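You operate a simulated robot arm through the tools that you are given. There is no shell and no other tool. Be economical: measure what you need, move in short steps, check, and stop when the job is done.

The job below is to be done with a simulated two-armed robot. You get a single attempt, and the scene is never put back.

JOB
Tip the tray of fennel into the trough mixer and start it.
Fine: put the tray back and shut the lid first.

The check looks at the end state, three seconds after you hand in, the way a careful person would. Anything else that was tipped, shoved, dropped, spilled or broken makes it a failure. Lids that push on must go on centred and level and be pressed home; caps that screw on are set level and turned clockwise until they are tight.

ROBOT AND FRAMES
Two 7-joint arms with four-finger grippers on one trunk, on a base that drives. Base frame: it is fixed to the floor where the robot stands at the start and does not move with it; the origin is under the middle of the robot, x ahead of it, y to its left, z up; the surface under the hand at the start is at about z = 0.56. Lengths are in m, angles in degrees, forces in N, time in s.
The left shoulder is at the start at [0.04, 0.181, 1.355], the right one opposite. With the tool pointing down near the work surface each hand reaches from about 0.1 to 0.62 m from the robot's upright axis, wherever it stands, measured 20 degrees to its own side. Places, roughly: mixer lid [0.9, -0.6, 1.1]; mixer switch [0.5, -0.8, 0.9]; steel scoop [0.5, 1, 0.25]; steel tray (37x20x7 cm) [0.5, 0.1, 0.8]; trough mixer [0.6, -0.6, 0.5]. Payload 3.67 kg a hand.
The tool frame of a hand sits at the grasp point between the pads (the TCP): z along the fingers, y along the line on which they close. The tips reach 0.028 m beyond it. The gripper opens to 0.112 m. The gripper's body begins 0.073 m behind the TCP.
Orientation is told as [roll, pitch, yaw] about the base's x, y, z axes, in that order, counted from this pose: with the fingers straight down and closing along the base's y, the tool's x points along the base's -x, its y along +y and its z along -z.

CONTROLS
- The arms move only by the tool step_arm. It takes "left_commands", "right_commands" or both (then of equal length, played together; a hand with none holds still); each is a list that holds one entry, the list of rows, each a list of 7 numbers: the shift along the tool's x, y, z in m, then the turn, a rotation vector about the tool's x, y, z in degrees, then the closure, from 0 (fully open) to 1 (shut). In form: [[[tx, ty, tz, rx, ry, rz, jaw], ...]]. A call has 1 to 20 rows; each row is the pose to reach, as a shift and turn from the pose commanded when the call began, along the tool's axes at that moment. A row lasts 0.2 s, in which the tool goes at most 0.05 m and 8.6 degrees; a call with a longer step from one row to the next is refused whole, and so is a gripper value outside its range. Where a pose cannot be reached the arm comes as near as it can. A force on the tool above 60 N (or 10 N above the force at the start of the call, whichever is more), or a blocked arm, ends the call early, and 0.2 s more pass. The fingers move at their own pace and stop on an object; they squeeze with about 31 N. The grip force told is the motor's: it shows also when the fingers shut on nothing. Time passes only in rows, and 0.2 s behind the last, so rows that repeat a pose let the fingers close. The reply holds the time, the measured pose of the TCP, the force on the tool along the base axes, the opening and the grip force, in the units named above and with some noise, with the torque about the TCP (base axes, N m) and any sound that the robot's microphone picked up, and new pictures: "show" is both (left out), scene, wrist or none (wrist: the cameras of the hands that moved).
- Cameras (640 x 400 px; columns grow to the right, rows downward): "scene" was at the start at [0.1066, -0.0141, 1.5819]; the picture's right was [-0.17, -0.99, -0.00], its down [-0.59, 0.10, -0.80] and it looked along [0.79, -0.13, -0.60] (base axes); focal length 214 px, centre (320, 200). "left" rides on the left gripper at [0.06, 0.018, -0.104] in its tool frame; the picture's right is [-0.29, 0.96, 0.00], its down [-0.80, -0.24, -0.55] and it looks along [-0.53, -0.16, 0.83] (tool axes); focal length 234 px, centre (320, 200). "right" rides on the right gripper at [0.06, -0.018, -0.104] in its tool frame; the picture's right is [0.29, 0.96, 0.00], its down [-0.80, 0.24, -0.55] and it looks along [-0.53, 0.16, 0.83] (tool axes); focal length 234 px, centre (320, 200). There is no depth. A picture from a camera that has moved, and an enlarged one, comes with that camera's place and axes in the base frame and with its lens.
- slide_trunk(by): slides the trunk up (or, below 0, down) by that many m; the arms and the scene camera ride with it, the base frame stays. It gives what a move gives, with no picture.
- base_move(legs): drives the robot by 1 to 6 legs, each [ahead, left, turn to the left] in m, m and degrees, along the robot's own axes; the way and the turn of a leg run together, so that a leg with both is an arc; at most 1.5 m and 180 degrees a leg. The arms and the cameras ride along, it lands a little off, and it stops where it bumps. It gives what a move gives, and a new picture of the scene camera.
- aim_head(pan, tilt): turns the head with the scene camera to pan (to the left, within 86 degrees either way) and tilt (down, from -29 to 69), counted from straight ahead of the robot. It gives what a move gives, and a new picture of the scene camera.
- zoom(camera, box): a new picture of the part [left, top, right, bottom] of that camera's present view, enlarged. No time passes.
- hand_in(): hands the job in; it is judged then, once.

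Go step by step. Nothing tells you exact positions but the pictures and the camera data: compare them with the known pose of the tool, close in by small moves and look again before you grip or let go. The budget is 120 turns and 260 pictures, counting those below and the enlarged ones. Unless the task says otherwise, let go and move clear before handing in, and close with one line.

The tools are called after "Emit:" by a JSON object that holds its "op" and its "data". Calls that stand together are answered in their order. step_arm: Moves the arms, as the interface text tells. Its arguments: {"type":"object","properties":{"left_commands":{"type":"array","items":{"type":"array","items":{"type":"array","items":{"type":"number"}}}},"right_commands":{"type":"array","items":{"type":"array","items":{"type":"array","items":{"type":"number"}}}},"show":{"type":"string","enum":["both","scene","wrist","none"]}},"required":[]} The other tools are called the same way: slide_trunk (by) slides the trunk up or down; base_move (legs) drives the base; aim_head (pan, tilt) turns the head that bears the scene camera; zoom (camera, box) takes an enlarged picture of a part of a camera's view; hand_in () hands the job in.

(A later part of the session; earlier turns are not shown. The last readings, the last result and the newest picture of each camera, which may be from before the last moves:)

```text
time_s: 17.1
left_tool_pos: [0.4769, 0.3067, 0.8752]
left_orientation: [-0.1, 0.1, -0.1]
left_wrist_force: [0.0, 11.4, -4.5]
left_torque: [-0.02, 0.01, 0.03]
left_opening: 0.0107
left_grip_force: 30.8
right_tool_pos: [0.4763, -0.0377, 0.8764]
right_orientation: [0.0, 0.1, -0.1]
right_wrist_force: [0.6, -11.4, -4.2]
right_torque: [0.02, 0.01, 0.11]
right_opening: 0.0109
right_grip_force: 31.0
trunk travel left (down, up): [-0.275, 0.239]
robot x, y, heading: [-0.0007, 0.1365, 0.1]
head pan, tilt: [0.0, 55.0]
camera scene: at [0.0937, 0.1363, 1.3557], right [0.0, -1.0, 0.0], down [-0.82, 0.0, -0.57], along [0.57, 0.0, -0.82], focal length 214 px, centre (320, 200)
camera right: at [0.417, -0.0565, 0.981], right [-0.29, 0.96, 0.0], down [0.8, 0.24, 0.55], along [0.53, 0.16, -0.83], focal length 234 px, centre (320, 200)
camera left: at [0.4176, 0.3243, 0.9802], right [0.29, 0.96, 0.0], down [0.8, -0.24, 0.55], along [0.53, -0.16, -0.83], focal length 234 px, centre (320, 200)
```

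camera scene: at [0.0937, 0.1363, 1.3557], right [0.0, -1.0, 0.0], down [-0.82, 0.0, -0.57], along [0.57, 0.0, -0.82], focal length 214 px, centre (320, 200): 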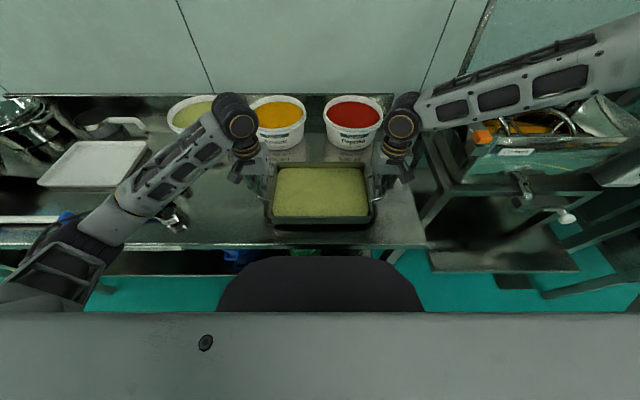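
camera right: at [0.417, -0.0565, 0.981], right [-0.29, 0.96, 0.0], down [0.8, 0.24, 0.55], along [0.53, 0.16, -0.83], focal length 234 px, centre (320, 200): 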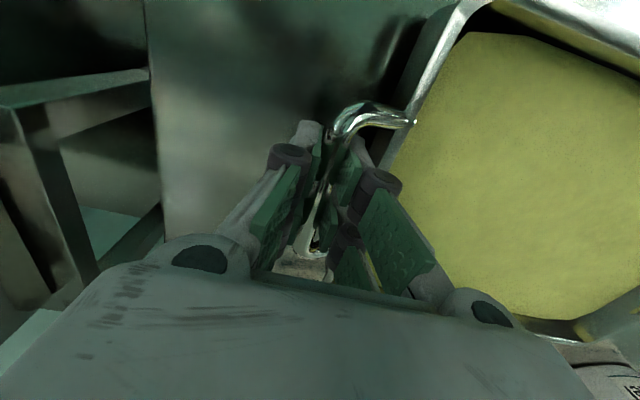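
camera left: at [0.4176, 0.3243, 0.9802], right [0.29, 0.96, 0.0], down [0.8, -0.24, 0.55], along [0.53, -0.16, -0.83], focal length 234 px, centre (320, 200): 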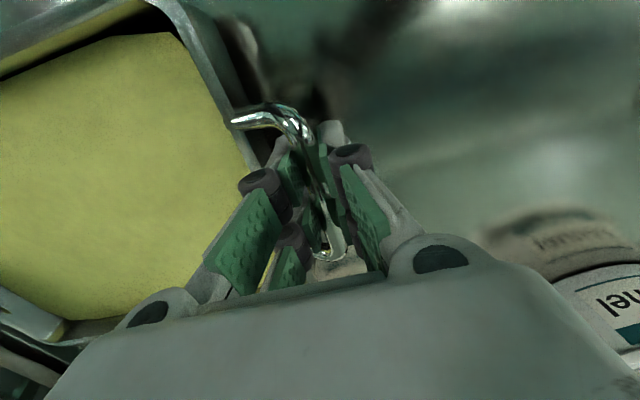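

The tray is up and weighs about 0.9 kg in total, shared evenly. I'll lift it high and pull it back a little for the drive.

Emit:
{"op": "step_arm", "data": {"left_commands": [[[0, 0.001, -0.03, 0, 0, 0, 1], [0.003, 0.001, -0.06, 0, 0, 0, 1], [0.006, 0.001, -0.09, 0, 0, 0, 1], [0.01, 0.001, -0.12, 0, 0, 0, 1], [0.014, 0.001, -0.15, 0, 0, 0, 1], [0.018, 0.001, -0.18, 0, 0, 0, 1], [0.022, 0.001, -0.21, 0, 0, 0, 1], [0.026, 0.001, -0.24, 0, 0, 0, 1], [0.03, 0.001, -0.27, 0, 0, 0, 1], [0.03, 0.001, -0.27, 0, 0, 0, 1]]], "right_commands": [[[0, -0.001, -0.03, 0, 0, 0, 1], [0.003, -0.001, -0.06, 0, 0, 0, 1], [0.006, -0.001, -0.09, 0, 0, 0, 1], [0.01, -0.001, -0.12, 0, 0, 0, 1], [0.014, -0.001, -0.15, 0, 0, 0, 1], [0.018, -0.001, -0.18, 0, 0, 0, 1], [0.022, -0.001, -0.21, 0, 0, 0, 1], [0.026, -0.001, -0.24, 0, 0, 0, 1], [0.03, -0.001, -0.27, 0, 0, 0, 1], [0.03, -0.001, -0.27, 0, 0, 0, 1]]], "show": "scene"}}

Emit:
{"op": "aim_head", "data": {"pan": -75, "tilt": 25}}

```text
time_s: 19.3
left_tool_pos: [0.4467, 0.3054, 1.1425]
left_orientation: [-0.1, 0.1, 0.0]
left_wrist_force: [1.6, 10.4, -4.3]
left_torque: [0.0, -0.18, 0.48]
left_opening: 0.0106
left_grip_force: 30.9
right_tool_pos: [0.4483, -0.0383, 1.1451]
right_orientation: [0.1, 0.1, 0.0]
right_wrist_force: [-2.2, -10.0, -4.7]
right_torque: [0.05, 0.27, 0.37]
right_opening: 0.0105
right_grip_force: 30.8
trunk travel left (down, up): [-0.275, 0.239]
robot x, y, heading: [-0.0002, 0.1355, -0.1]
head pan, tilt: [0.0, 55.0]
camera scene: at [0.0944, 0.1364, 1.3555], right [0.0, -1.0, 0.0], down [-0.82, 0.0, -0.57], along [0.57, 0.0, -0.82], focal length 214 px, centre (320, 200)
```

scene: 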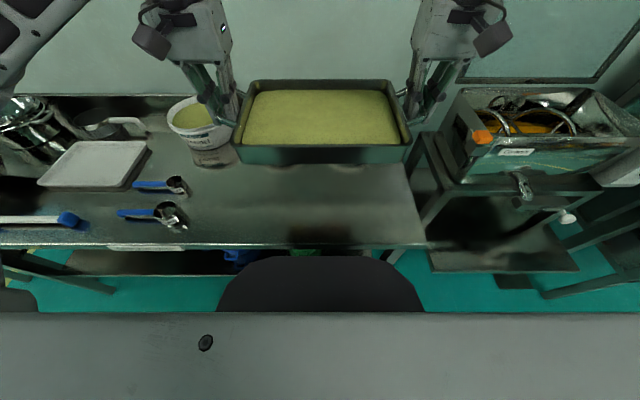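

```text
time_s: 20.8
left_tool_pos: [0.4455, 0.3059, 1.1437]
left_orientation: [0.0, -0.1, -0.2]
left_wrist_force: [2.7, 0.0, -5.3]
left_torque: [-0.02, 0.16, 0.57]
left_opening: 0.0102
left_grip_force: 31.5
right_tool_pos: [0.4468, -0.0371, 1.1453]
right_orientation: [0.1, 0.0, 0.0]
right_wrist_force: [-2.3, 0.5, -4.8]
right_torque: [0.01, -0.11, 0.4]
right_opening: 0.0108
right_grip_force: 30.8
trunk travel left (down, up): [-0.275, 0.239]
robot x, y, heading: [-0.0004, 0.1361, -0.1]
head pan, tilt: [-75.0, 25.0]
camera scene: at [0.0453, 0.0473, 1.3997], right [-0.97, -0.26, 0.0], down [-0.11, 0.41, -0.91], along [0.23, -0.88, -0.42], focal length 214 px, centre (320, 200)
```

scene: 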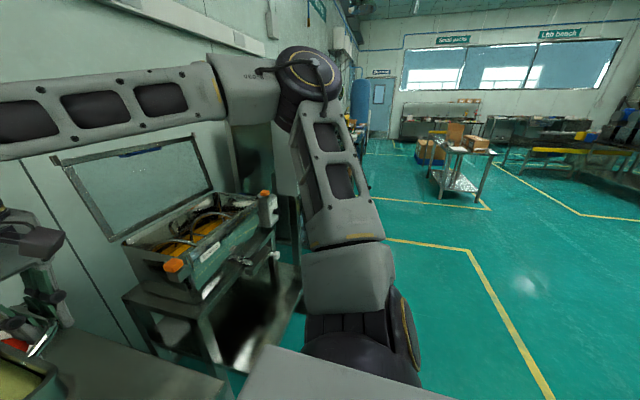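

The right elbow leads the way when I drive right, so I'll move in stages and check clearance to the panel machine.

Emit:
{"op": "base_move", "data": {"legs": [[-0.03, -0.3, 0]]}}

Emit:
{"op": "aim_head", "data": {"pan": -80, "tilt": 45}}

```text
time_s: 22.9
left_tool_pos: [0.4162, 0.0053, 1.1431]
left_orientation: [0.0, 0.0, 0.0]
left_wrist_force: [2.1, -10.3, -4.6]
left_torque: [0.05, 0.05, 0.53]
left_opening: 0.0106
left_grip_force: 30.5
right_tool_pos: [0.419, -0.339, 1.146]
right_orientation: [0.1, 0.0, 0.1]
right_wrist_force: [-2.7, 9.9, -3.6]
right_torque: [0.0, 0.02, 0.4]
right_opening: 0.0107
right_grip_force: 30.6
trunk travel left (down, up): [-0.275, 0.239]
robot x, y, heading: [-0.0303, -0.1623, 0.1]
head pan, tilt: [-75.0, 25.0]
camera scene: at [0.0165, -0.2539, 1.3997], right [-0.97, -0.26, 0.0], down [-0.11, 0.41, -0.91], along [0.24, -0.88, -0.42], focal length 214 px, centre (320, 200)
```

scene: 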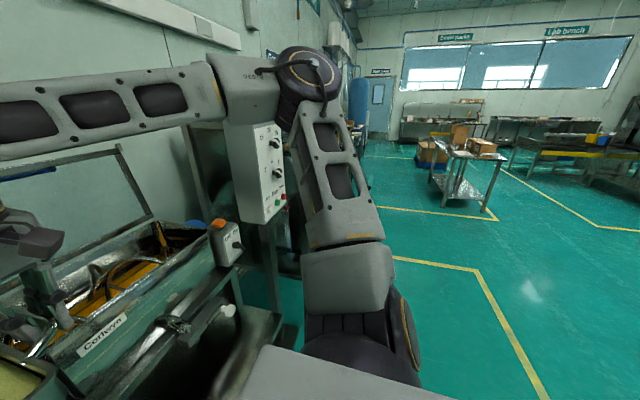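

```text
time_s: 23.7
left_tool_pos: [0.4171, 0.0058, 1.1429]
left_orientation: [0.0, -0.1, 0.1]
left_wrist_force: [2.1, -0.9, -4.9]
left_torque: [0.01, 0.14, 0.41]
left_opening: 0.0107
left_grip_force: 31.5
right_tool_pos: [0.4168, -0.339, 1.1451]
right_orientation: [0.0, 0.1, 0.2]
right_wrist_force: [-2.5, 0.8, -5.3]
right_torque: [0.0, -0.07, 0.28]
right_opening: 0.0106
right_grip_force: 30.6
trunk travel left (down, up): [-0.275, 0.239]
robot x, y, heading: [-0.0339, -0.1651, 0.1]
head pan, tilt: [-80.0, 45.0]
camera scene: at [0.0067, -0.2448, 1.3692], right [-0.98, -0.17, 0.0], down [-0.12, 0.7, -0.71], along [0.12, -0.7, -0.71], focal length 214 px, centre (320, 200)
```

scene: 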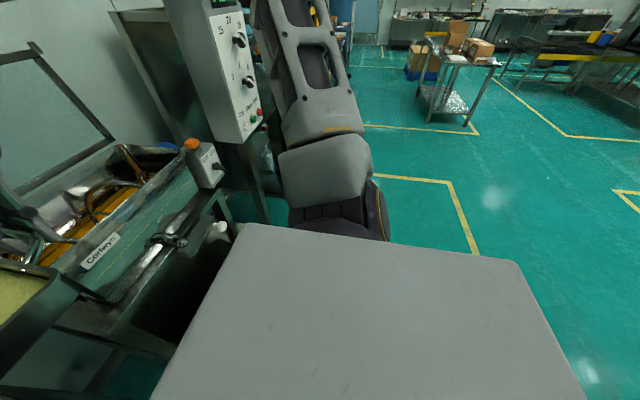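

The panel's nearest corner is about (0.42, -0.90, 0.96), and my elbow stays at x≈0.15, so the next leg is clear.

Emit:
{"op": "base_move", "data": {"legs": [[0, -0.2, 0]]}}

Emit:
{"op": "base_move", "data": {"legs": [[0, -0.1, 0]]}}

Emit:
{"op": "aim_head", "data": {"pan": -10, "tilt": 45}}

```text
time_s: 25.4
left_tool_pos: [0.4165, -0.1943, 1.1433]
left_orientation: [0.1, 0.1, 0.1]
left_wrist_force: [2.2, -2.3, -3.5]
left_torque: [0.02, 0.0, 0.47]
left_opening: 0.0105
left_grip_force: 31.0
right_tool_pos: [0.4181, -0.5375, 1.1455]
right_orientation: [0.0, 0.2, 0.2]
right_wrist_force: [-2.2, 1.6, -3.4]
right_torque: [-0.03, 0.05, 0.37]
right_opening: 0.0106
right_grip_force: 30.6
trunk travel left (down, up): [-0.275, 0.239]
robot x, y, heading: [-0.0296, -0.366, -0.1]
head pan, tilt: [-80.0, 45.0]
camera scene: at [0.007, -0.445, 1.3691], right [-0.98, -0.18, 0.0], down [-0.12, 0.7, -0.71], along [0.12, -0.7, -0.71], focal length 214 px, centre (320, 200)
```

scene: 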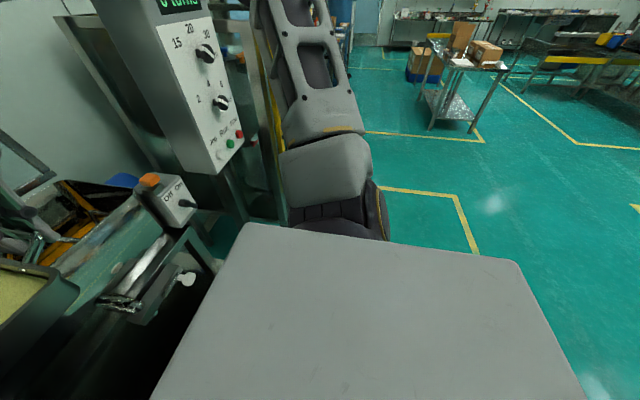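

```text
time_s: 26.5
left_tool_pos: [0.4164, -0.2949, 1.1438]
left_orientation: [0.1, 0.0, 0.1]
left_wrist_force: [1.4, -1.1, -4.8]
left_torque: [0.03, 0.2, 0.41]
left_opening: 0.0106
left_grip_force: 30.3
right_tool_pos: [0.4182, -0.6398, 1.1461]
right_orientation: [0.2, 0.1, 0.1]
right_wrist_force: [-1.9, 1.0, -4.4]
right_torque: [-0.01, -0.15, 0.26]
right_opening: 0.0108
right_grip_force: 31.1
trunk travel left (down, up): [-0.275, 0.239]
robot x, y, heading: [-0.0293, -0.4664, 0.2]
head pan, tilt: [-80.0, 45.0]
camera scene: at [0.0071, -0.5449, 1.3691], right [-0.98, -0.17, 0.0], down [-0.12, 0.7, -0.71], along [0.12, -0.7, -0.71], focal length 214 px, centre (320, 200)
```

scene: 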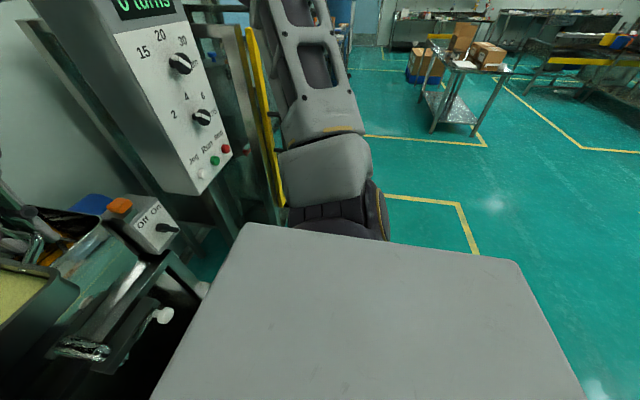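

```text
time_s: 27.9
left_tool_pos: [0.4174, -0.2936, 1.1436]
left_orientation: [0.1, 0.0, 0.2]
left_wrist_force: [1.2, -0.7, -4.3]
left_torque: [-0.01, 0.06, 0.28]
left_opening: 0.0106
left_grip_force: 31.0
right_tool_pos: [0.4177, -0.6378, 1.1462]
right_orientation: [0.0, 0.1, 0.1]
right_wrist_force: [-1.3, 1.5, -4.5]
right_torque: [0.0, -0.04, 0.09]
right_opening: 0.0108
right_grip_force: 30.9
trunk travel left (down, up): [-0.275, 0.239]
robot x, y, heading: [-0.0336, -0.4646, 0.1]
head pan, tilt: [-10.0, 45.0]
camera scene: at [0.0729, -0.4782, 1.3691], right [-0.17, -0.98, 0.0], down [-0.7, 0.12, -0.71], along [0.7, -0.12, -0.71], focal length 214 px, centre (320, 200)
```

scene: 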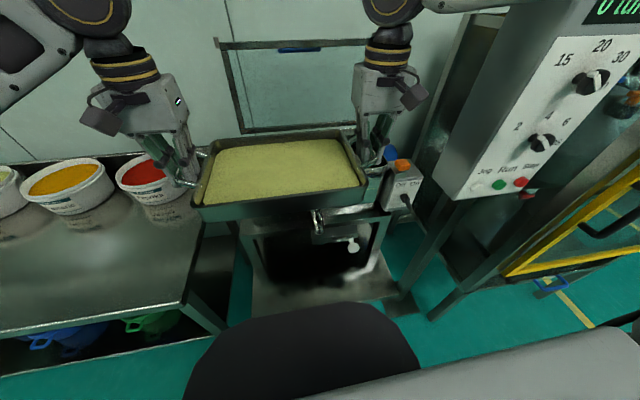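

I'm in front of the mixer with the tray. I'll zoom on the discharge hardware and the mixer before pouring.

Emit:
{"op": "zoom", "data": {"camera": "scene", "box": [230, 190, 430, 310]}}

Emit:
{"op": "aim_head", "data": {"pan": -30, "tilt": 45}}

```text
3.20 times, centred on (330, 250) of scene
camera zoom: at [0.0729, -0.4782, 1.3691], right [-0.17, -0.98, 0.0], down [-0.7, 0.12, -0.71], along [0.7, -0.12, -0.71], focal length 686 px, centre (288, 40)
```

zoom: 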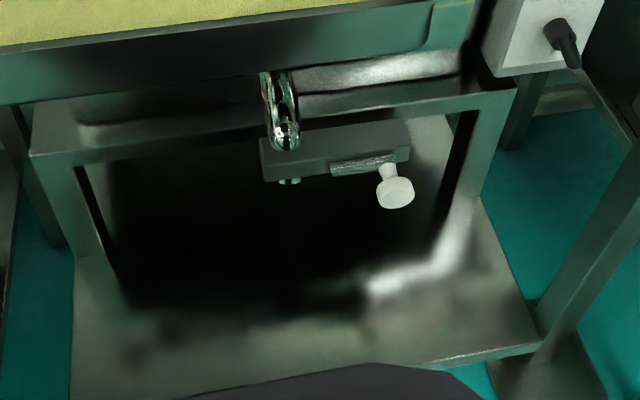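

```text
time_s: 28.8
left_tool_pos: [0.4168, -0.2936, 1.1442]
left_orientation: [0.0, 0.0, 0.1]
left_wrist_force: [1.8, -0.6, -4.7]
left_torque: [0.01, 0.04, 0.25]
left_opening: 0.0106
left_grip_force: 31.0
right_tool_pos: [0.4186, -0.6386, 1.1464]
right_orientation: [0.0, 0.1, 0.1]
right_wrist_force: [-0.8, 0.7, -4.6]
right_torque: [0.03, -0.02, 0.13]
right_opening: 0.0106
right_grip_force: 31.4
trunk travel left (down, up): [-0.275, 0.239]
robot x, y, heading: [-0.0303, -0.468, -0.1]
head pan, tilt: [-30.0, 45.0]
camera scene: at [0.0633, -0.5049, 1.3691], right [-0.5, -0.87, 0.0], down [-0.61, 0.35, -0.71], along [0.61, -0.35, -0.71], focal length 214 px, centre (320, 200)
```

scene: 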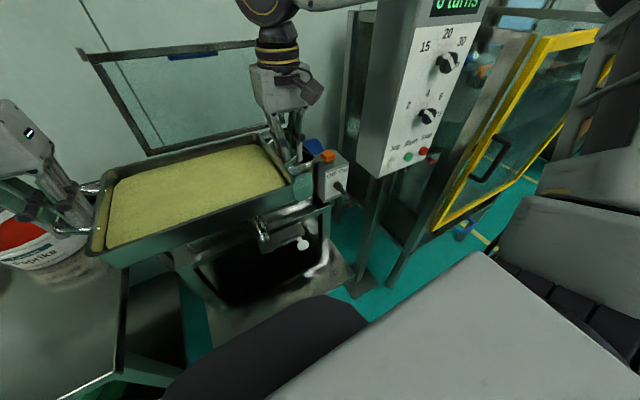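

I'll extend the tray over the trough, level, shifting right 6 cm to centre it on the opening.

Emit:
{"op": "step_arm", "data": {"left_commands": [[[-0.025, -0.006, -0.003, 0, 0, 0, 1], [-0.05, -0.012, -0.006, 0, 0, 0, 1], [-0.075, -0.018, -0.009, 0, 0, 0, 1], [-0.1, -0.024, -0.012, 0, 0, 0, 1], [-0.125, -0.03, -0.012, 0, 0, 0, 1], [-0.15, -0.036, -0.012, 0, 0, 0, 1], [-0.175, -0.042, -0.012, 0, 0, 0, 1], [-0.2, -0.048, -0.012, 0, 0, 0, 1], [-0.2, -0.06, -0.012, 0, 0, 0, 1], [-0.2, -0.06, -0.012, 0, 0, 0, 1]]], "right_commands": [[[-0.025, -0.006, -0.003, 0, 0, 0, 1], [-0.05, -0.012, -0.006, 0, 0, 0, 1], [-0.075, -0.018, -0.009, 0, 0, 0, 1], [-0.1, -0.024, -0.012, 0, 0, 0, 1], [-0.125, -0.03, -0.012, 0, 0, 0, 1], [-0.15, -0.036, -0.012, 0, 0, 0, 1], [-0.175, -0.042, -0.012, 0, 0, 0, 1], [-0.2, -0.048, -0.012, 0, 0, 0, 1], [-0.2, -0.06, -0.012, 0, 0, 0, 1], [-0.2, -0.06, -0.012, 0, 0, 0, 1]]]}}

```text
time_s: 31.0
left_tool_pos: [0.6156, -0.3538, 1.1545]
left_orientation: [0.1, 0.1, 0.1]
left_wrist_force: [2.0, -12.5, -4.7]
left_torque: [0.08, -0.03, 0.37]
left_opening: 0.0105
left_grip_force: 31.1
right_tool_pos: [0.6165, -0.6987, 1.1564]
right_orientation: [0.0, 0.0, 0.2]
right_wrist_force: [-0.3, 14.1, -5.1]
right_torque: [-0.03, 0.05, 0.04]
right_opening: 0.0107
right_grip_force: 30.7
trunk travel left (down, up): [-0.275, 0.239]
robot x, y, heading: [-0.0264, -0.4644, 0.3]
head pan, tilt: [-30.0, 45.0]
camera scene: at [0.0639, -0.5044, 1.3691], right [-0.5, -0.87, 0.0], down [-0.61, 0.35, -0.71], along [0.61, -0.35, -0.71], focal length 214 px, centre (320, 200)
camera right: at [0.5578, -0.7167, 1.2616], right [-0.29, 0.96, 0.0], down [0.8, 0.24, 0.55], along [0.53, 0.16, -0.83], focal length 234 px, centre (320, 200)
camera left: at [0.557, -0.3354, 1.2586], right [0.29, 0.96, 0.0], down [0.8, -0.24, 0.55], along [0.53, -0.16, -0.83], focal length 234 px, centre (320, 200)
```

scene: 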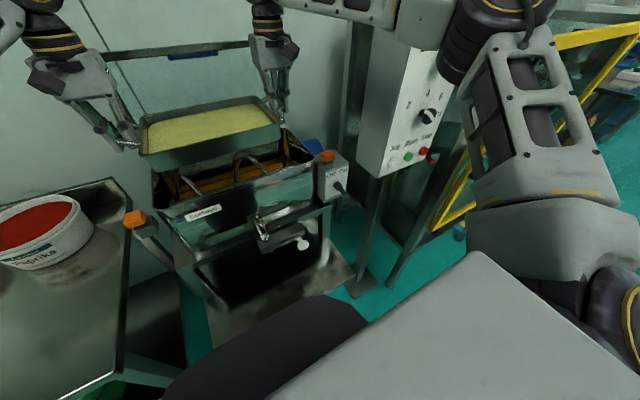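
right: 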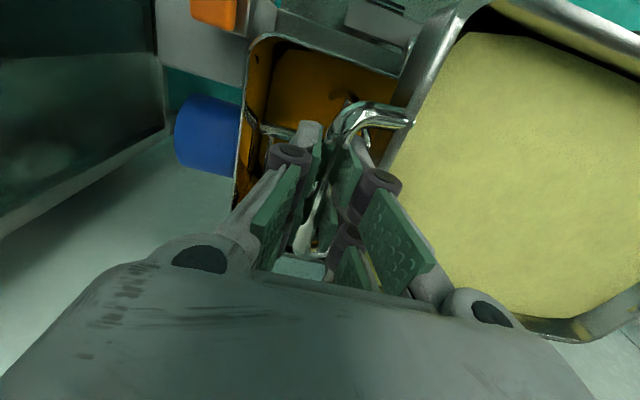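
left: 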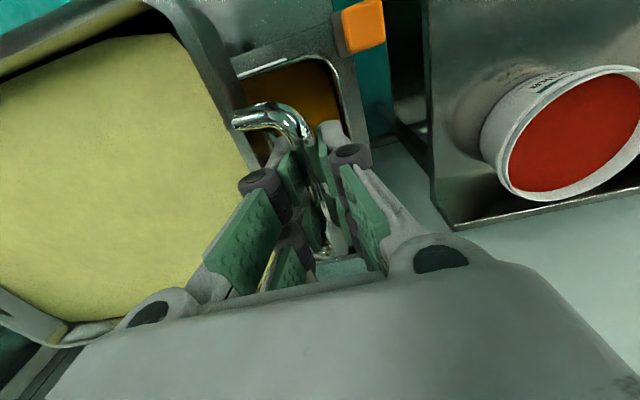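

The trough opening is about x 0.572–0.83, y −0.338…−0.777, rim z≈0.96. I'll go forward to x≈0.685, still level.

Emit:
{"op": "step_arm", "data": {"left_commands": [[[-0.025, -0.005, 0.01, 0, 0, 0, 1], [-0.05, -0.01, 0.02, 0, 0, 0, 1], [-0.07, -0.015, 0.03, 0, 0, 0, 1], [-0.07, -0.015, 0.03, 0, 0, 0, 1]]], "right_commands": [[[-0.025, -0.005, 0.01, 0, 0, 0, 1], [-0.05, -0.01, 0.02, 0, 0, 0, 1], [-0.07, -0.015, 0.03, 0, 0, 0, 1], [-0.07, -0.015, 0.03, 0, 0, 0, 1]]], "show": "scene"}}

Emit:
{"op": "aim_head", "data": {"pan": -10, "tilt": 30}}

```text
time_s: 32.0
left_tool_pos: [0.6842, -0.377, 1.1243]
left_orientation: [-0.4, 0.2, -0.8]
left_wrist_force: [-13.0, -50.8, -5.7]
left_torque: [0.08, 0.17, -1.6]
left_opening: 0.0127
left_grip_force: 31.1
right_tool_pos: [0.6622, -0.7209, 1.1215]
right_orientation: [0.5, -0.2, 0.5]
right_wrist_force: [13.2, 50.9, -3.9]
right_torque: [-0.03, -0.03, -1.65]
right_opening: 0.0142
right_grip_force: 31.0
right hand out of reach, approached as far as the arm can: row 2, 3, 4
trunk travel left (down, up): [-0.275, 0.239]
robot x, y, heading: [-0.0238, -0.4657, -0.3]
head pan, tilt: [-30.0, 45.0]
camera scene: at [0.0642, -0.5046, 1.369], right [-0.5, -0.87, 0.0], down [-0.61, 0.35, -0.71], along [0.61, -0.35, -0.71], focal length 214 px, centre (320, 200)
```

scene: 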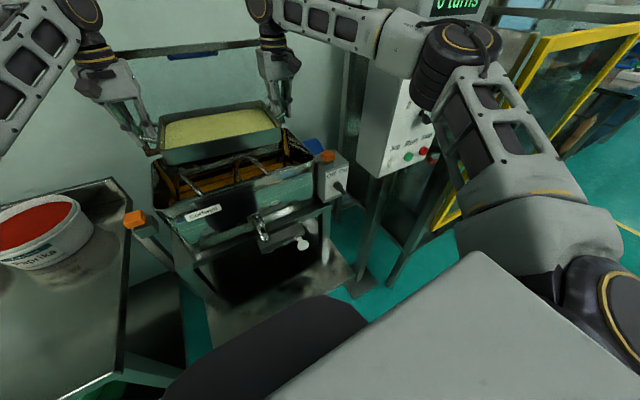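

```text
time_s: 32.8
left_tool_pos: [0.683, -0.3773, 1.1247]
left_orientation: [-0.3, 0.2, -0.7]
left_wrist_force: [-12.7, -52.4, -5.0]
left_torque: [0.12, 0.11, -1.6]
left_opening: 0.0131
left_grip_force: 31.4
right_tool_pos: [0.6618, -0.7215, 1.1202]
right_orientation: [0.5, 0.0, 0.4]
right_wrist_force: [12.4, 51.9, -3.6]
right_torque: [-0.01, -0.01, -1.61]
right_opening: 0.0141
right_grip_force: 31.4
trunk travel left (down, up): [-0.275, 0.239]
robot x, y, heading: [-0.0317, -0.465, 0.1]
head pan, tilt: [-10.0, 30.0]
camera scene: at [0.0824, -0.4803, 1.3916], right [-0.17, -0.98, 0.0], down [-0.49, 0.09, -0.87], along [0.85, -0.15, -0.5], focal length 214 px, centre (320, 200)
```

scene: 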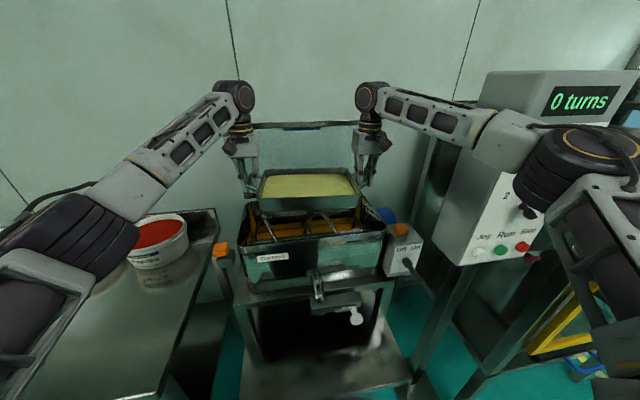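

The right arm hit a limit near x≈0.66 and the hands are pulling against each other at about 50 N. I'll back off at once and bring them level with each other.

Emit:
{"op": "step_arm", "data": {"left_commands": [[[0.018, 0.003, -0.005, 0, 0, 0, 1], [0.036, 0.01, -0.01, 0, 0, 0, 1], [0.036, 0.023, -0.01, 0, 0, 0, 1], [0.036, 0.023, -0.01, 0, 0, 0, 1]]], "right_commands": [[[0.003, 0.016, -0.008, 0, 0, 0, 1], [0.008, 0.026, -0.013, 0, 0, 0, 1], [0.01, 0.039, -0.013, 0, 0, 0, 1], [0.01, 0.039, -0.013, 0, 0, 0, 1]]], "show": "scene"}}

```text
time_s: 33.8
left_tool_pos: [0.6515, -0.3482, 1.1335]
left_orientation: [-0.1, 0.1, -0.2]
left_wrist_force: [-10.4, -32.2, -4.7]
left_torque: [0.05, -0.13, -1.52]
left_opening: 0.0112
left_grip_force: 30.9
right_tool_pos: [0.643, -0.6927, 1.1326]
right_orientation: [0.2, -0.1, 0.1]
right_wrist_force: [10.2, 31.6, -4.6]
right_torque: [0.0, 0.16, -1.57]
right_opening: 0.012
right_grip_force: 31.1
right hand out of reach, approached as far as the arm can: row 1, 2, 3, 4
trunk travel left (down, up): [-0.275, 0.239]
robot x, y, heading: [-0.0305, -0.4676, 0.0]
head pan, tilt: [-10.0, 30.0]
camera scene: at [0.0822, -0.4804, 1.3917], right [-0.17, -0.98, 0.0], down [-0.49, 0.09, -0.87], along [0.85, -0.15, -0.5], focal length 214 px, centre (320, 200)
```

scene: 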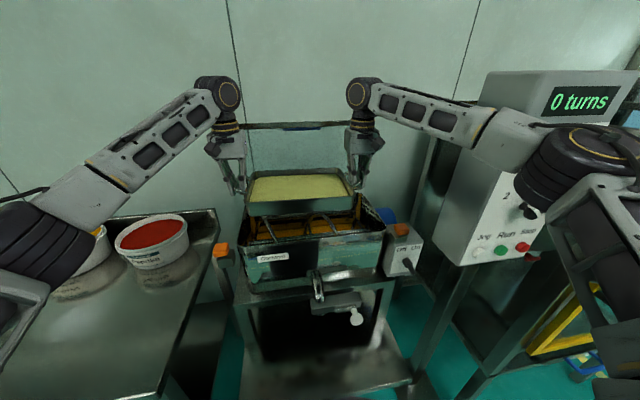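

Still some tension, and the right arm is still at its limit. I'll pull back to x≈0.615, which worked before.

Emit:
{"op": "step_arm", "data": {"left_commands": [[[0.018, -0.003, -0.004, 0, 0, 0, 1], [0.036, -0.004, -0.008, 0, 0, 0, 1], [0.036, -0.004, -0.008, 0, 0, 0, 1]]], "right_commands": [[[0.013, 0.003, -0.004, 0, 0, 0, 1], [0.028, 0.005, -0.008, 0, 0, 0, 1], [0.028, 0.005, -0.008, 0, 0, 0, 1]]], "show": "none"}}

Emit:
{"op": "aim_head", "data": {"pan": -50, "tilt": 25}}

```text
time_s: 34.6
left_tool_pos: [0.6184, -0.347, 1.1401]
left_orientation: [0.2, 0.2, 0.3]
left_wrist_force: [-4.2, 13.1, -5.3]
left_torque: [0.0, 0.42, -1.3]
left_opening: 0.011
left_grip_force: 31.3
right_tool_pos: [0.6143, -0.6914, 1.1392]
right_orientation: [0.0, 0.1, -0.3]
right_wrist_force: [5.6, -12.6, -5.1]
right_torque: [0.04, -0.32, -0.52]
right_opening: 0.0107
right_grip_force: 30.6
trunk travel left (down, up): [-0.275, 0.239]
robot x, y, heading: [-0.0289, -0.4643, -0.0]
head pan, tilt: [-10.0, 30.0]
```

```text
time_s: 35.7
left_tool_pos: [0.6166, -0.347, 1.1431]
left_orientation: [0.1, 0.1, 0.5]
left_wrist_force: [-3.0, 45.3, -4.2]
left_torque: [-0.11, -0.88, -1.05]
left_opening: 0.0107
left_grip_force: 30.8
right_tool_pos: [0.6144, -0.6906, 1.139]
right_orientation: [-0.2, 0.1, -0.1]
right_wrist_force: [4.3, -44.9, -4.8]
right_torque: [0.04, 0.96, -0.37]
right_opening: 0.0106
right_grip_force: 30.9
trunk travel left (down, up): [-0.275, 0.239]
robot x, y, heading: [-0.03, -0.4667, 0.1]
head pan, tilt: [-50.0, 25.0]
camera scene: at [0.0529, -0.5349, 1.3996], right [-0.76, -0.64, 0.0], down [-0.27, 0.32, -0.91], along [0.58, -0.69, -0.42], focal length 214 px, centre (320, 200)
```

scene: 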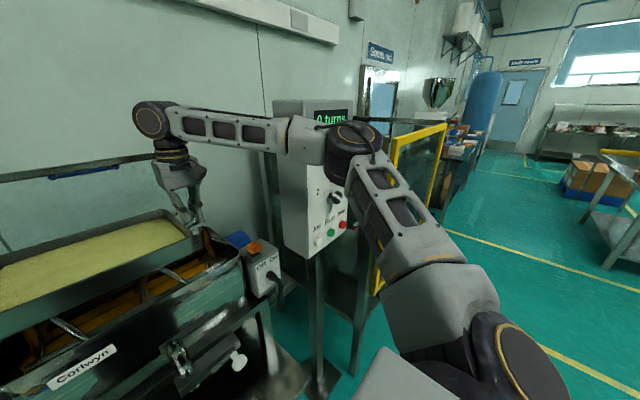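

I'll relax the squeeze, then begin a small 16° tilt (no spill yet) to bring the wrists back and regain reach.

Emit:
{"op": "step_arm", "data": {"left_commands": [[[0, 0.0025, -0.005, 0, 0, 0, 1], [0, 0.0025, -0.01, 0, -5, 0, 1], [0, 0.0025, -0.01, 0, -10, 0, 1], [0, 0.0025, -0.01, 0, -15, 0, 1], [0, 0.0025, -0.01, 0, -15, 0, 1]]], "right_commands": [[[0, -0.0025, -0.007, 0, 0, 0, 1], [0, -0.0025, -0.013, 0, -5, 0, 1], [0, -0.0025, -0.013, 0, -10, 0, 1], [0, -0.0025, -0.013, 0, -15, 0, 1], [0, -0.0025, -0.013, 0, -15, 0, 1]]], "show": "scene"}}

Emit:
{"op": "aim_head", "data": {"pan": -15, "tilt": 35}}

```text
time_s: 36.9
left_tool_pos: [0.6167, -0.3467, 1.152]
left_orientation: [0.1, -14.8, 0.1]
left_wrist_force: [-1.9, 32.5, -5.5]
left_torque: [0.14, 0.1, -0.53]
left_opening: 0.0104
left_grip_force: 31.7
right_tool_pos: [0.6137, -0.6904, 1.1527]
right_orientation: [0.0, -14.8, 0.1]
right_wrist_force: [2.7, -33.0, -4.1]
right_torque: [0.2, 0.09, -0.34]
right_opening: 0.0109
right_grip_force: 30.5
trunk travel left (down, up): [-0.275, 0.239]
robot x, y, heading: [-0.0286, -0.4652, 0.1]
head pan, tilt: [-50.0, 25.0]
camera scene: at [0.0531, -0.535, 1.3996], right [-0.77, -0.64, 0.0], down [-0.27, 0.32, -0.91], along [0.58, -0.69, -0.42], focal length 214 px, centre (320, 200)
```

scene: 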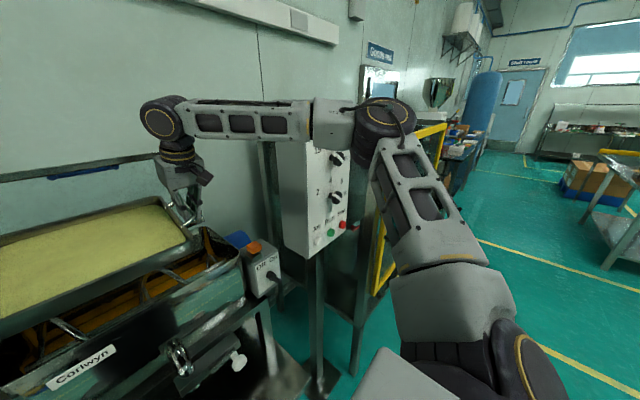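

```text
time_s: 37.9
left_tool_pos: [0.6162, -0.3461, 1.1519]
left_orientation: [0.2, -14.9, 0.1]
left_wrist_force: [-1.8, 31.8, -5.6]
left_torque: [0.08, 0.11, -0.52]
left_opening: 0.0107
left_grip_force: 31.0
right_tool_pos: [0.6136, -0.6906, 1.1531]
right_orientation: [0.0, -14.9, 0.1]
right_wrist_force: [3.3, -32.4, -3.8]
right_torque: [0.13, 0.01, -0.39]
right_opening: 0.0108
right_grip_force: 31.0
trunk travel left (down, up): [-0.275, 0.239]
robot x, y, heading: [-0.0299, -0.4619, 0.2]
head pan, tilt: [-15.0, 35.0]
camera scene: at [0.0784, -0.4873, 1.3839], right [-0.26, -0.97, 0.0], down [-0.55, 0.15, -0.82], along [0.79, -0.21, -0.57], focal length 214 px, centre (320, 200)
```

scene: 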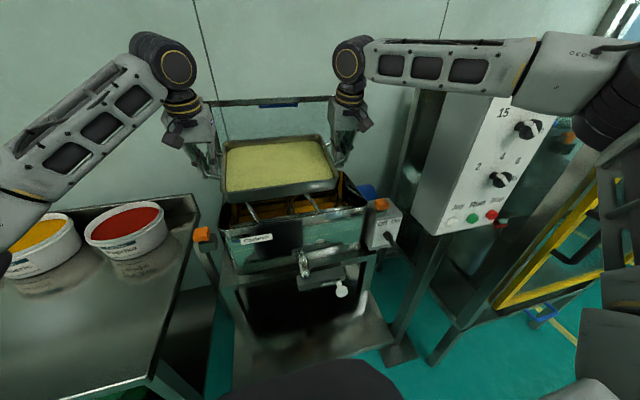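

The tray follows the tilt. The right forearm is close to the panel machine, so I'll shift the base 12 cm left and then reach right with the arms, which draws the right elbow in.

Emit:
{"op": "base_move", "data": {"legs": [[0, 0.12, 0]]}}

Emit:
{"op": "step_arm", "data": {"left_commands": [[[0, -0.018, 0, 0, 0, 0, 1], [0, -0.038, 0, 0, 0, 0, 1], [0, -0.058, 0, 0, 0, 0, 1], [0, -0.078, 0, 0, 0, 0, 1], [0, -0.098, 0, 0, 0, 0, 1], [0, -0.116, 0, 0, 0, 0, 1], [0, -0.116, 0, 0, 0, 0, 1]]], "right_commands": [[[0, -0.022, 0, 0, 0, 0, 1], [0, -0.042, 0, 0, 0, 0, 1], [0, -0.062, 0, 0, 0, 0, 1], [0, -0.082, 0, 0, 0, 0, 1], [0, -0.102, 0, 0, 0, 0, 1], [0, -0.12, 0, 0, 0, 0, 1], [0, -0.12, 0, 0, 0, 0, 1]]], "show": "scene"}}

```text
time_s: 39.1
left_tool_pos: [0.6152, -0.2275, 1.1536]
left_orientation: [0.0, -14.9, -0.1]
left_wrist_force: [-2.4, 31.1, -6.8]
left_torque: [0.03, 0.03, -0.58]
left_opening: 0.0108
left_grip_force: 30.9
right_tool_pos: [0.6141, -0.5709, 1.1536]
right_orientation: [-0.1, -14.9, -0.1]
right_wrist_force: [3.3, -30.6, -3.5]
right_torque: [0.13, 0.09, -0.46]
right_opening: 0.0107
right_grip_force: 31.3
trunk travel left (down, up): [-0.275, 0.239]
robot x, y, heading: [-0.0291, -0.3437, 0.2]
head pan, tilt: [-15.0, 35.0]
camera scene: at [0.0784, -0.367, 1.3839], right [-0.26, -0.97, 0.0], down [-0.55, 0.15, -0.82], along [0.79, -0.21, -0.57], focal length 214 px, centre (320, 200)
```

scene: 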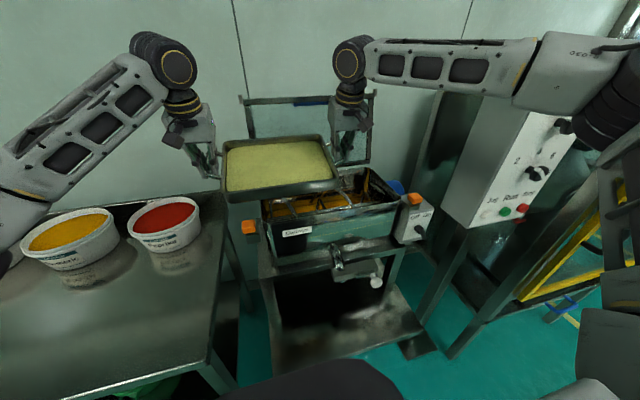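

```text
time_s: 40.7
left_tool_pos: [0.6138, -0.3436, 1.1532]
left_orientation: [-0.1, -14.9, -0.2]
left_wrist_force: [1.9, -40.5, -4.3]
left_torque: [-0.05, 0.77, 0.45]
left_opening: 0.0108
left_grip_force: 30.5
right_tool_pos: [0.6122, -0.6894, 1.1539]
right_orientation: [0.2, -14.8, 0.1]
right_wrist_force: [-0.9, 41.0, -5.0]
right_torque: [0.01, -0.61, -0.2]
right_opening: 0.0107
right_grip_force: 31.0
trunk travel left (down, up): [-0.275, 0.239]
robot x, y, heading: [-0.0311, -0.3448, 0.1]
head pan, tilt: [-15.0, 35.0]
camera scene: at [0.0785, -0.366, 1.3839], right [-0.26, -0.97, 0.0], down [-0.56, 0.15, -0.82], along [0.79, -0.21, -0.57], focal length 214 px, centre (320, 200)
```

scene: 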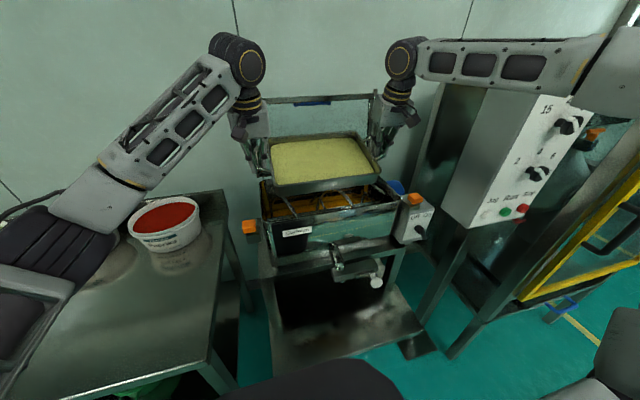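

Internal tension is due to a 2 mm mismatch, which I'll take out. Then I'll advance 5 cm while tilting to about 27°.

Emit:
{"op": "step_arm", "data": {"left_commands": [[[0, -0.0011, 0, 0, 0, 0, 1], [-0.014, -0.0011, 0.01, 0, -4, 0, 1], [-0.028, -0.0011, 0.021, 0, -8, 0, 1], [-0.043, -0.0011, 0.032, 0, -12, 0, 1], [-0.043, -0.0011, 0.032, 0, -12, 0, 1]]], "right_commands": [[[0, 0.0011, 0, 0, 0, 0, 1], [-0.014, 0.0011, 0.01, 0, -4, 0, 1], [-0.028, 0.0011, 0.021, 0, -8, 0, 1], [-0.043, 0.0011, 0.032, 0, -12, 0, 1], [-0.043, 0.0011, 0.032, 0, -12, 0, 1]]]}}

```text
time_s: 41.9
left_tool_pos: [0.6646, -0.3451, 1.1322]
left_orientation: [0.1, -26.9, -0.3]
left_wrist_force: [-2.0, -29.3, -3.7]
left_torque: [0.02, -0.26, -0.01]
left_opening: 0.0104
left_grip_force: 30.9
right_tool_pos: [0.6612, -0.6895, 1.1333]
right_orientation: [0.1, -26.9, 0.0]
right_wrist_force: [0.3, 29.1, -5.0]
right_torque: [0.02, 0.47, -0.19]
right_opening: 0.0106
right_grip_force: 31.1
trunk travel left (down, up): [-0.275, 0.239]
robot x, y, heading: [-0.0282, -0.3428, -0.1]
head pan, tilt: [-15.0, 35.0]
camera scene: at [0.078, -0.3669, 1.3839], right [-0.26, -0.97, 0.0], down [-0.55, 0.15, -0.82], along [0.79, -0.21, -0.57], focal length 214 px, centre (320, 200)
camera right: at [0.5613, -0.7082, 1.1999], right [-0.26, 0.96, -0.13], down [0.46, 0.24, 0.86], along [0.85, 0.16, -0.5], focal length 234 px, centre (320, 200)
camera left: at [0.5646, -0.3271, 1.198], right [0.26, 0.96, 0.13], down [0.46, -0.24, 0.85], along [0.85, -0.16, -0.5], focal length 234 px, centre (320, 200)
```

scene: 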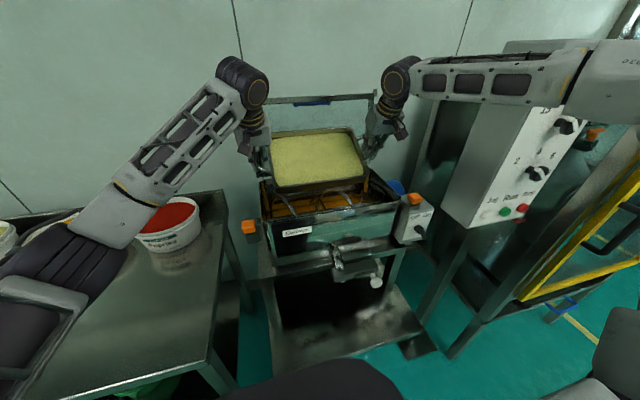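
right: 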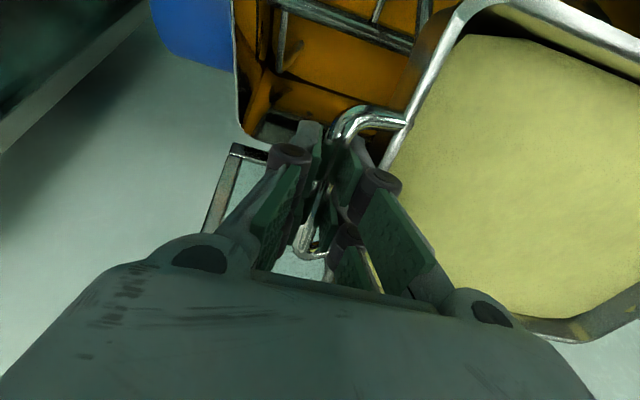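
left: 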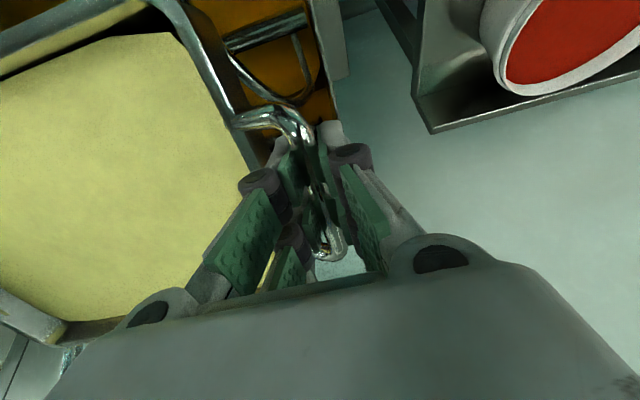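

Tray and arms track well together. I'll continue advancing to x≈0.69 and tilting to about 51°.

Emit:
{"op": "step_arm", "data": {"left_commands": [[[-0.007, -0.0008, 0.01, 0, -4, 0, 1], [-0.013, -0.0008, 0.02, 0, -10, 0, 1], [-0.013, -0.0008, 0.029, 0, -17, 0, 1], [-0.013, -0.0008, 0.029, 0, -24, 0, 1], [-0.013, -0.0008, 0.029, 0, -24, 0, 1]]], "right_commands": [[[-0.008, 0.0008, 0.01, 0, -4, 0, 1], [-0.015, 0.0008, 0.02, 0, -10, 0, 1], [-0.016, 0.0008, 0.029, 0, -17, 0, 1], [-0.016, 0.0008, 0.029, 0, -24, 0, 1], [-0.016, 0.0008, 0.029, 0, -24, 0, 1]]]}}

```text
time_s: 43.1
left_tool_pos: [0.69, -0.3448, 1.1115]
left_orientation: [0.1, -50.9, -0.1]
left_wrist_force: [3.9, -21.1, 1.4]
left_torque: [-0.74, 0.02, 0.64]
left_opening: 0.0108
left_grip_force: 30.9
right_tool_pos: [0.6917, -0.6901, 1.1144]
right_orientation: [-0.1, -51.1, 0.0]
right_wrist_force: [-3.7, 21.6, -7.2]
right_torque: [-0.74, 0.21, 0.58]
right_opening: 0.0108
right_grip_force: 31.5
trunk travel left (down, up): [-0.275, 0.239]
robot x, y, heading: [-0.0313, -0.343, -0.0]
head pan, tilt: [-15.0, 35.0]
camera scene: at [0.0784, -0.3668, 1.3839], right [-0.26, -0.97, 0.0], down [-0.55, 0.15, -0.82], along [0.79, -0.21, -0.57], focal length 214 px, centre (320, 200)
camera right: at [0.5718, -0.7072, 1.1345], right [-0.18, 0.96, -0.22], down [0.07, 0.24, 0.97], along [0.98, 0.16, -0.11], focal length 234 px, centre (320, 200)
camera left: at [0.5725, -0.3263, 1.1321], right [0.18, 0.96, 0.23], down [0.07, -0.24, 0.97], along [0.98, -0.16, -0.11], focal length 234 px, centre (320, 200)
```

scene: 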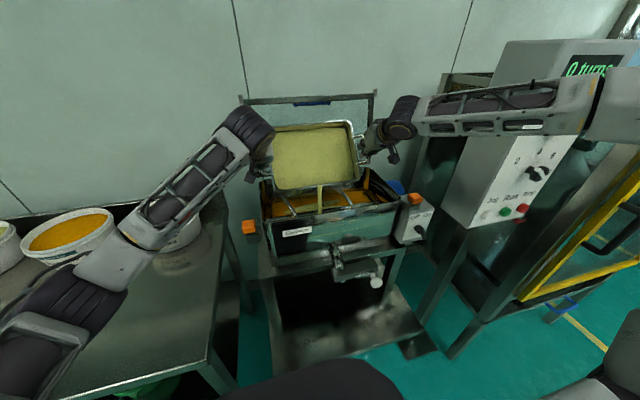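
right: 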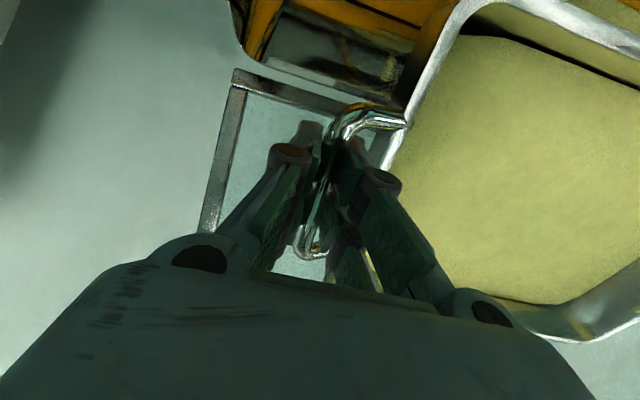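
left: 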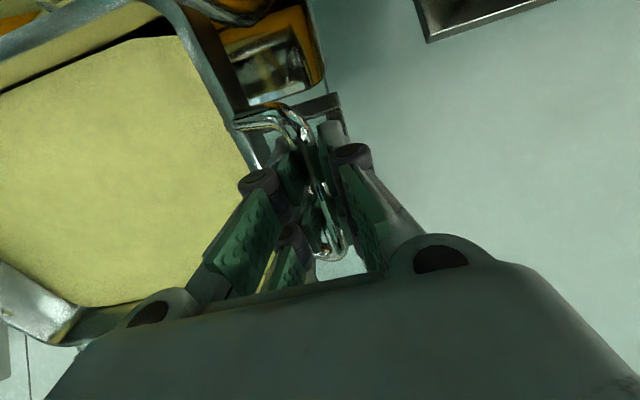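

The fennel has begun to pour in a stream. I'll check that it lands inside.

Emit:
{"op": "zoom", "data": {"camera": "scene", "box": [240, 110, 420, 240]}}

```text
3.08 times, centred on (330, 175) of scene
camera zoom: at [0.0784, -0.3668, 1.3839], right [-0.26, -0.97, 0.0], down [-0.55, 0.15, -0.82], along [0.79, -0.21, -0.57], focal length 660 px, centre (289, 277)
```

zoom: 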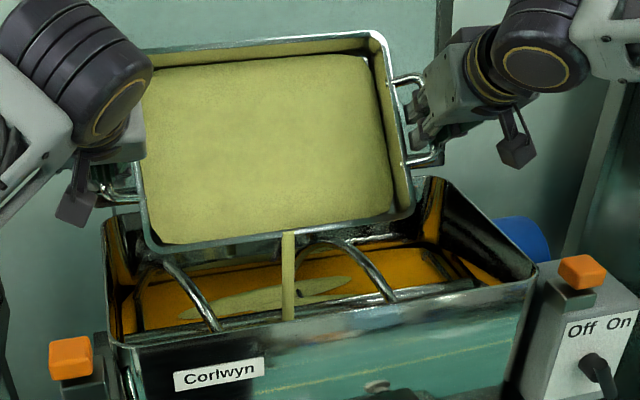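

It lands inside and a pile is forming. I'll continue tilting to about 75°, then wait a moment.

Emit:
{"op": "step_arm", "data": {"left_commands": [[[-0.003, -0.0006, 0.004, 0, -6, 0, 1], [-0.006, -0.0006, 0.008, 0, -12, 0, 1], [-0.006, -0.0006, 0.008, 0, -18, 0, 1], [-0.006, -0.0006, 0.008, 0, -24, 0, 1], [-0.006, -0.0006, 0.008, 0, -24, 0, 1], [-0.006, -0.0006, 0.008, 0, -24, 0, 1], [-0.006, -0.0006, 0.008, 0, -24, 0, 1]]], "right_commands": [[[-0.003, 0.0006, 0.004, 0, -6, 0, 1], [-0.006, 0.0006, 0.008, 0, -12, 0, 1], [-0.006, 0.0006, 0.008, 0, -18, 0, 1], [-0.006, 0.0006, 0.008, 0, -24, 0, 1], [-0.006, 0.0006, 0.008, 0, -24, 0, 1], [-0.006, 0.0006, 0.008, 0, -24, 0, 1], [-0.006, 0.0006, 0.008, 0, -24, 0, 1]]], "show": "scene"}}

Emit:
{"op": "zoom", "data": {"camera": "scene", "box": [240, 110, 420, 240]}}

```text
time_s: 44.7
left_tool_pos: [0.6994, -0.3453, 1.1143]
left_orientation: [0.4, -75.0, -0.3]
left_wrist_force: [1.6, -8.5, 2.2]
left_torque: [-0.86, -0.55, 0.25]
left_opening: 0.0106
left_grip_force: 31.2
right_tool_pos: [0.6988, -0.6893, 1.1137]
right_orientation: [-0.1, -75.0, 0.0]
right_wrist_force: [-1.5, 8.5, -6.7]
right_torque: [-0.69, 0.72, 0.16]
right_opening: 0.0105
right_grip_force: 31.5
trunk travel left (down, up): [-0.275, 0.239]
robot x, y, heading: [-0.0279, -0.3449, 0.0]
head pan, tilt: [-15.0, 35.0]
camera scene: at [0.0778, -0.3667, 1.3839], right [-0.26, -0.97, 0.0], down [-0.55, 0.15, -0.82], along [0.79, -0.21, -0.57], focal length 214 px, centre (320, 200)
```

scene: 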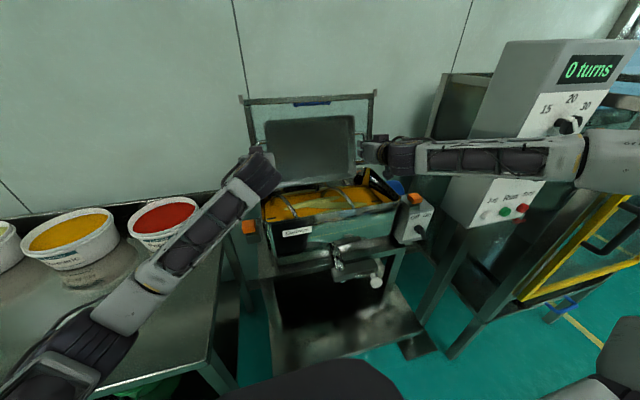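

```text
3.08 times, centred on (330, 175) of scene
camera zoom: at [0.0778, -0.3667, 1.3839], right [-0.26, -0.97, 0.0], down [-0.55, 0.15, -0.82], along [0.79, -0.21, -0.57], focal length 660 px, centre (289, 277)
```

zoom: 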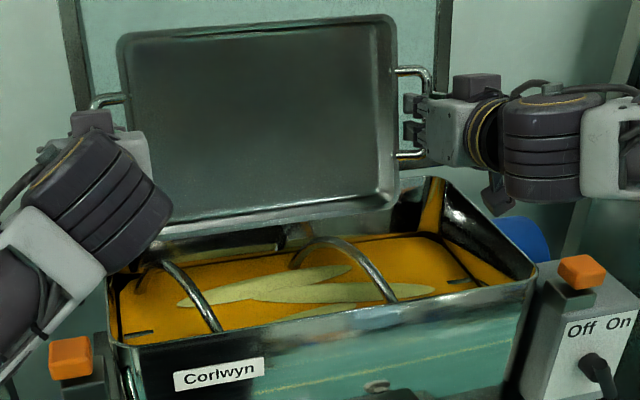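

The tray is empty and the fennel is in the trough. Now I'll bring the tray back level along the reverse path.

Emit:
{"op": "step_arm", "data": {"left_commands": [[[-0.004, 0, -0.004, 0, 8, 0, 1], [-0.009, 0, -0.008, 0, 16, 0, 1], [-0.013, 0, -0.013, 0, 24, 0, 1], [-0.013, 0, -0.025, 0, 32, 0, 1], [-0.014, 0, -0.037, 0, 40, 0, 1], [-0.014, 0, -0.049, 0, 48, 0, 1], [-0.016, 0, -0.07, 0, 54, 0, 1], [-0.018, 0, -0.092, 0, 60, 0, 1], [-0.018, 0, -0.092, 0, 60, 0, 1]]], "right_commands": [[[-0.004, 0, -0.004, 0, 8, 0, 1], [-0.009, 0, -0.008, 0, 16, 0, 1], [-0.013, 0, -0.013, 0, 24, 0, 1], [-0.013, 0, -0.025, 0, 32, 0, 1], [-0.014, 0, -0.037, 0, 40, 0, 1], [-0.014, 0, -0.049, 0, 48, 0, 1], [-0.016, 0, -0.07, 0, 54, 0, 1], [-0.018, 0, -0.092, 0, 60, 0, 1], [-0.018, 0, -0.092, 0, 60, 0, 1]]], "show": "scene"}}

```text
time_s: 46.7
left_tool_pos: [0.6171, -0.3454, 1.1541]
left_orientation: [0.2, -14.8, 0.1]
left_wrist_force: [0.4, 1.0, -1.3]
left_torque: [0.04, -0.84, -0.22]
left_opening: 0.0106
left_grip_force: 30.8
right_tool_pos: [0.6161, -0.6906, 1.1538]
right_orientation: [0.0, -14.8, 0.0]
right_wrist_force: [-0.4, -0.5, -2.3]
right_torque: [-0.13, 0.94, 0.41]
right_opening: 0.0106
right_grip_force: 30.6
trunk travel left (down, up): [-0.275, 0.239]
robot x, y, heading: [-0.0232, -0.345, -0.1]
head pan, tilt: [-15.0, 35.0]
camera scene: at [0.0785, -0.3666, 1.3838], right [-0.26, -0.97, 0.0], down [-0.56, 0.15, -0.82], along [0.79, -0.21, -0.57], focal length 214 px, centre (320, 200)
```

scene: 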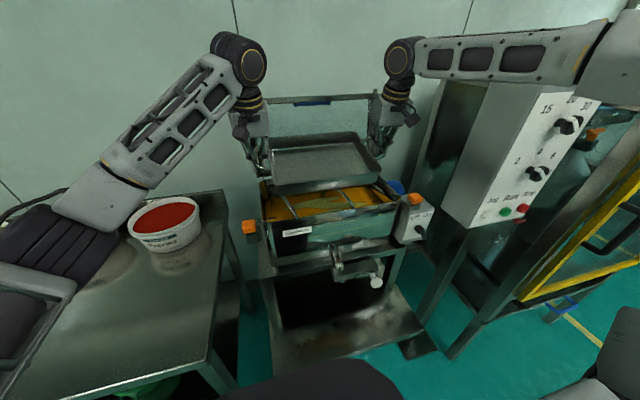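

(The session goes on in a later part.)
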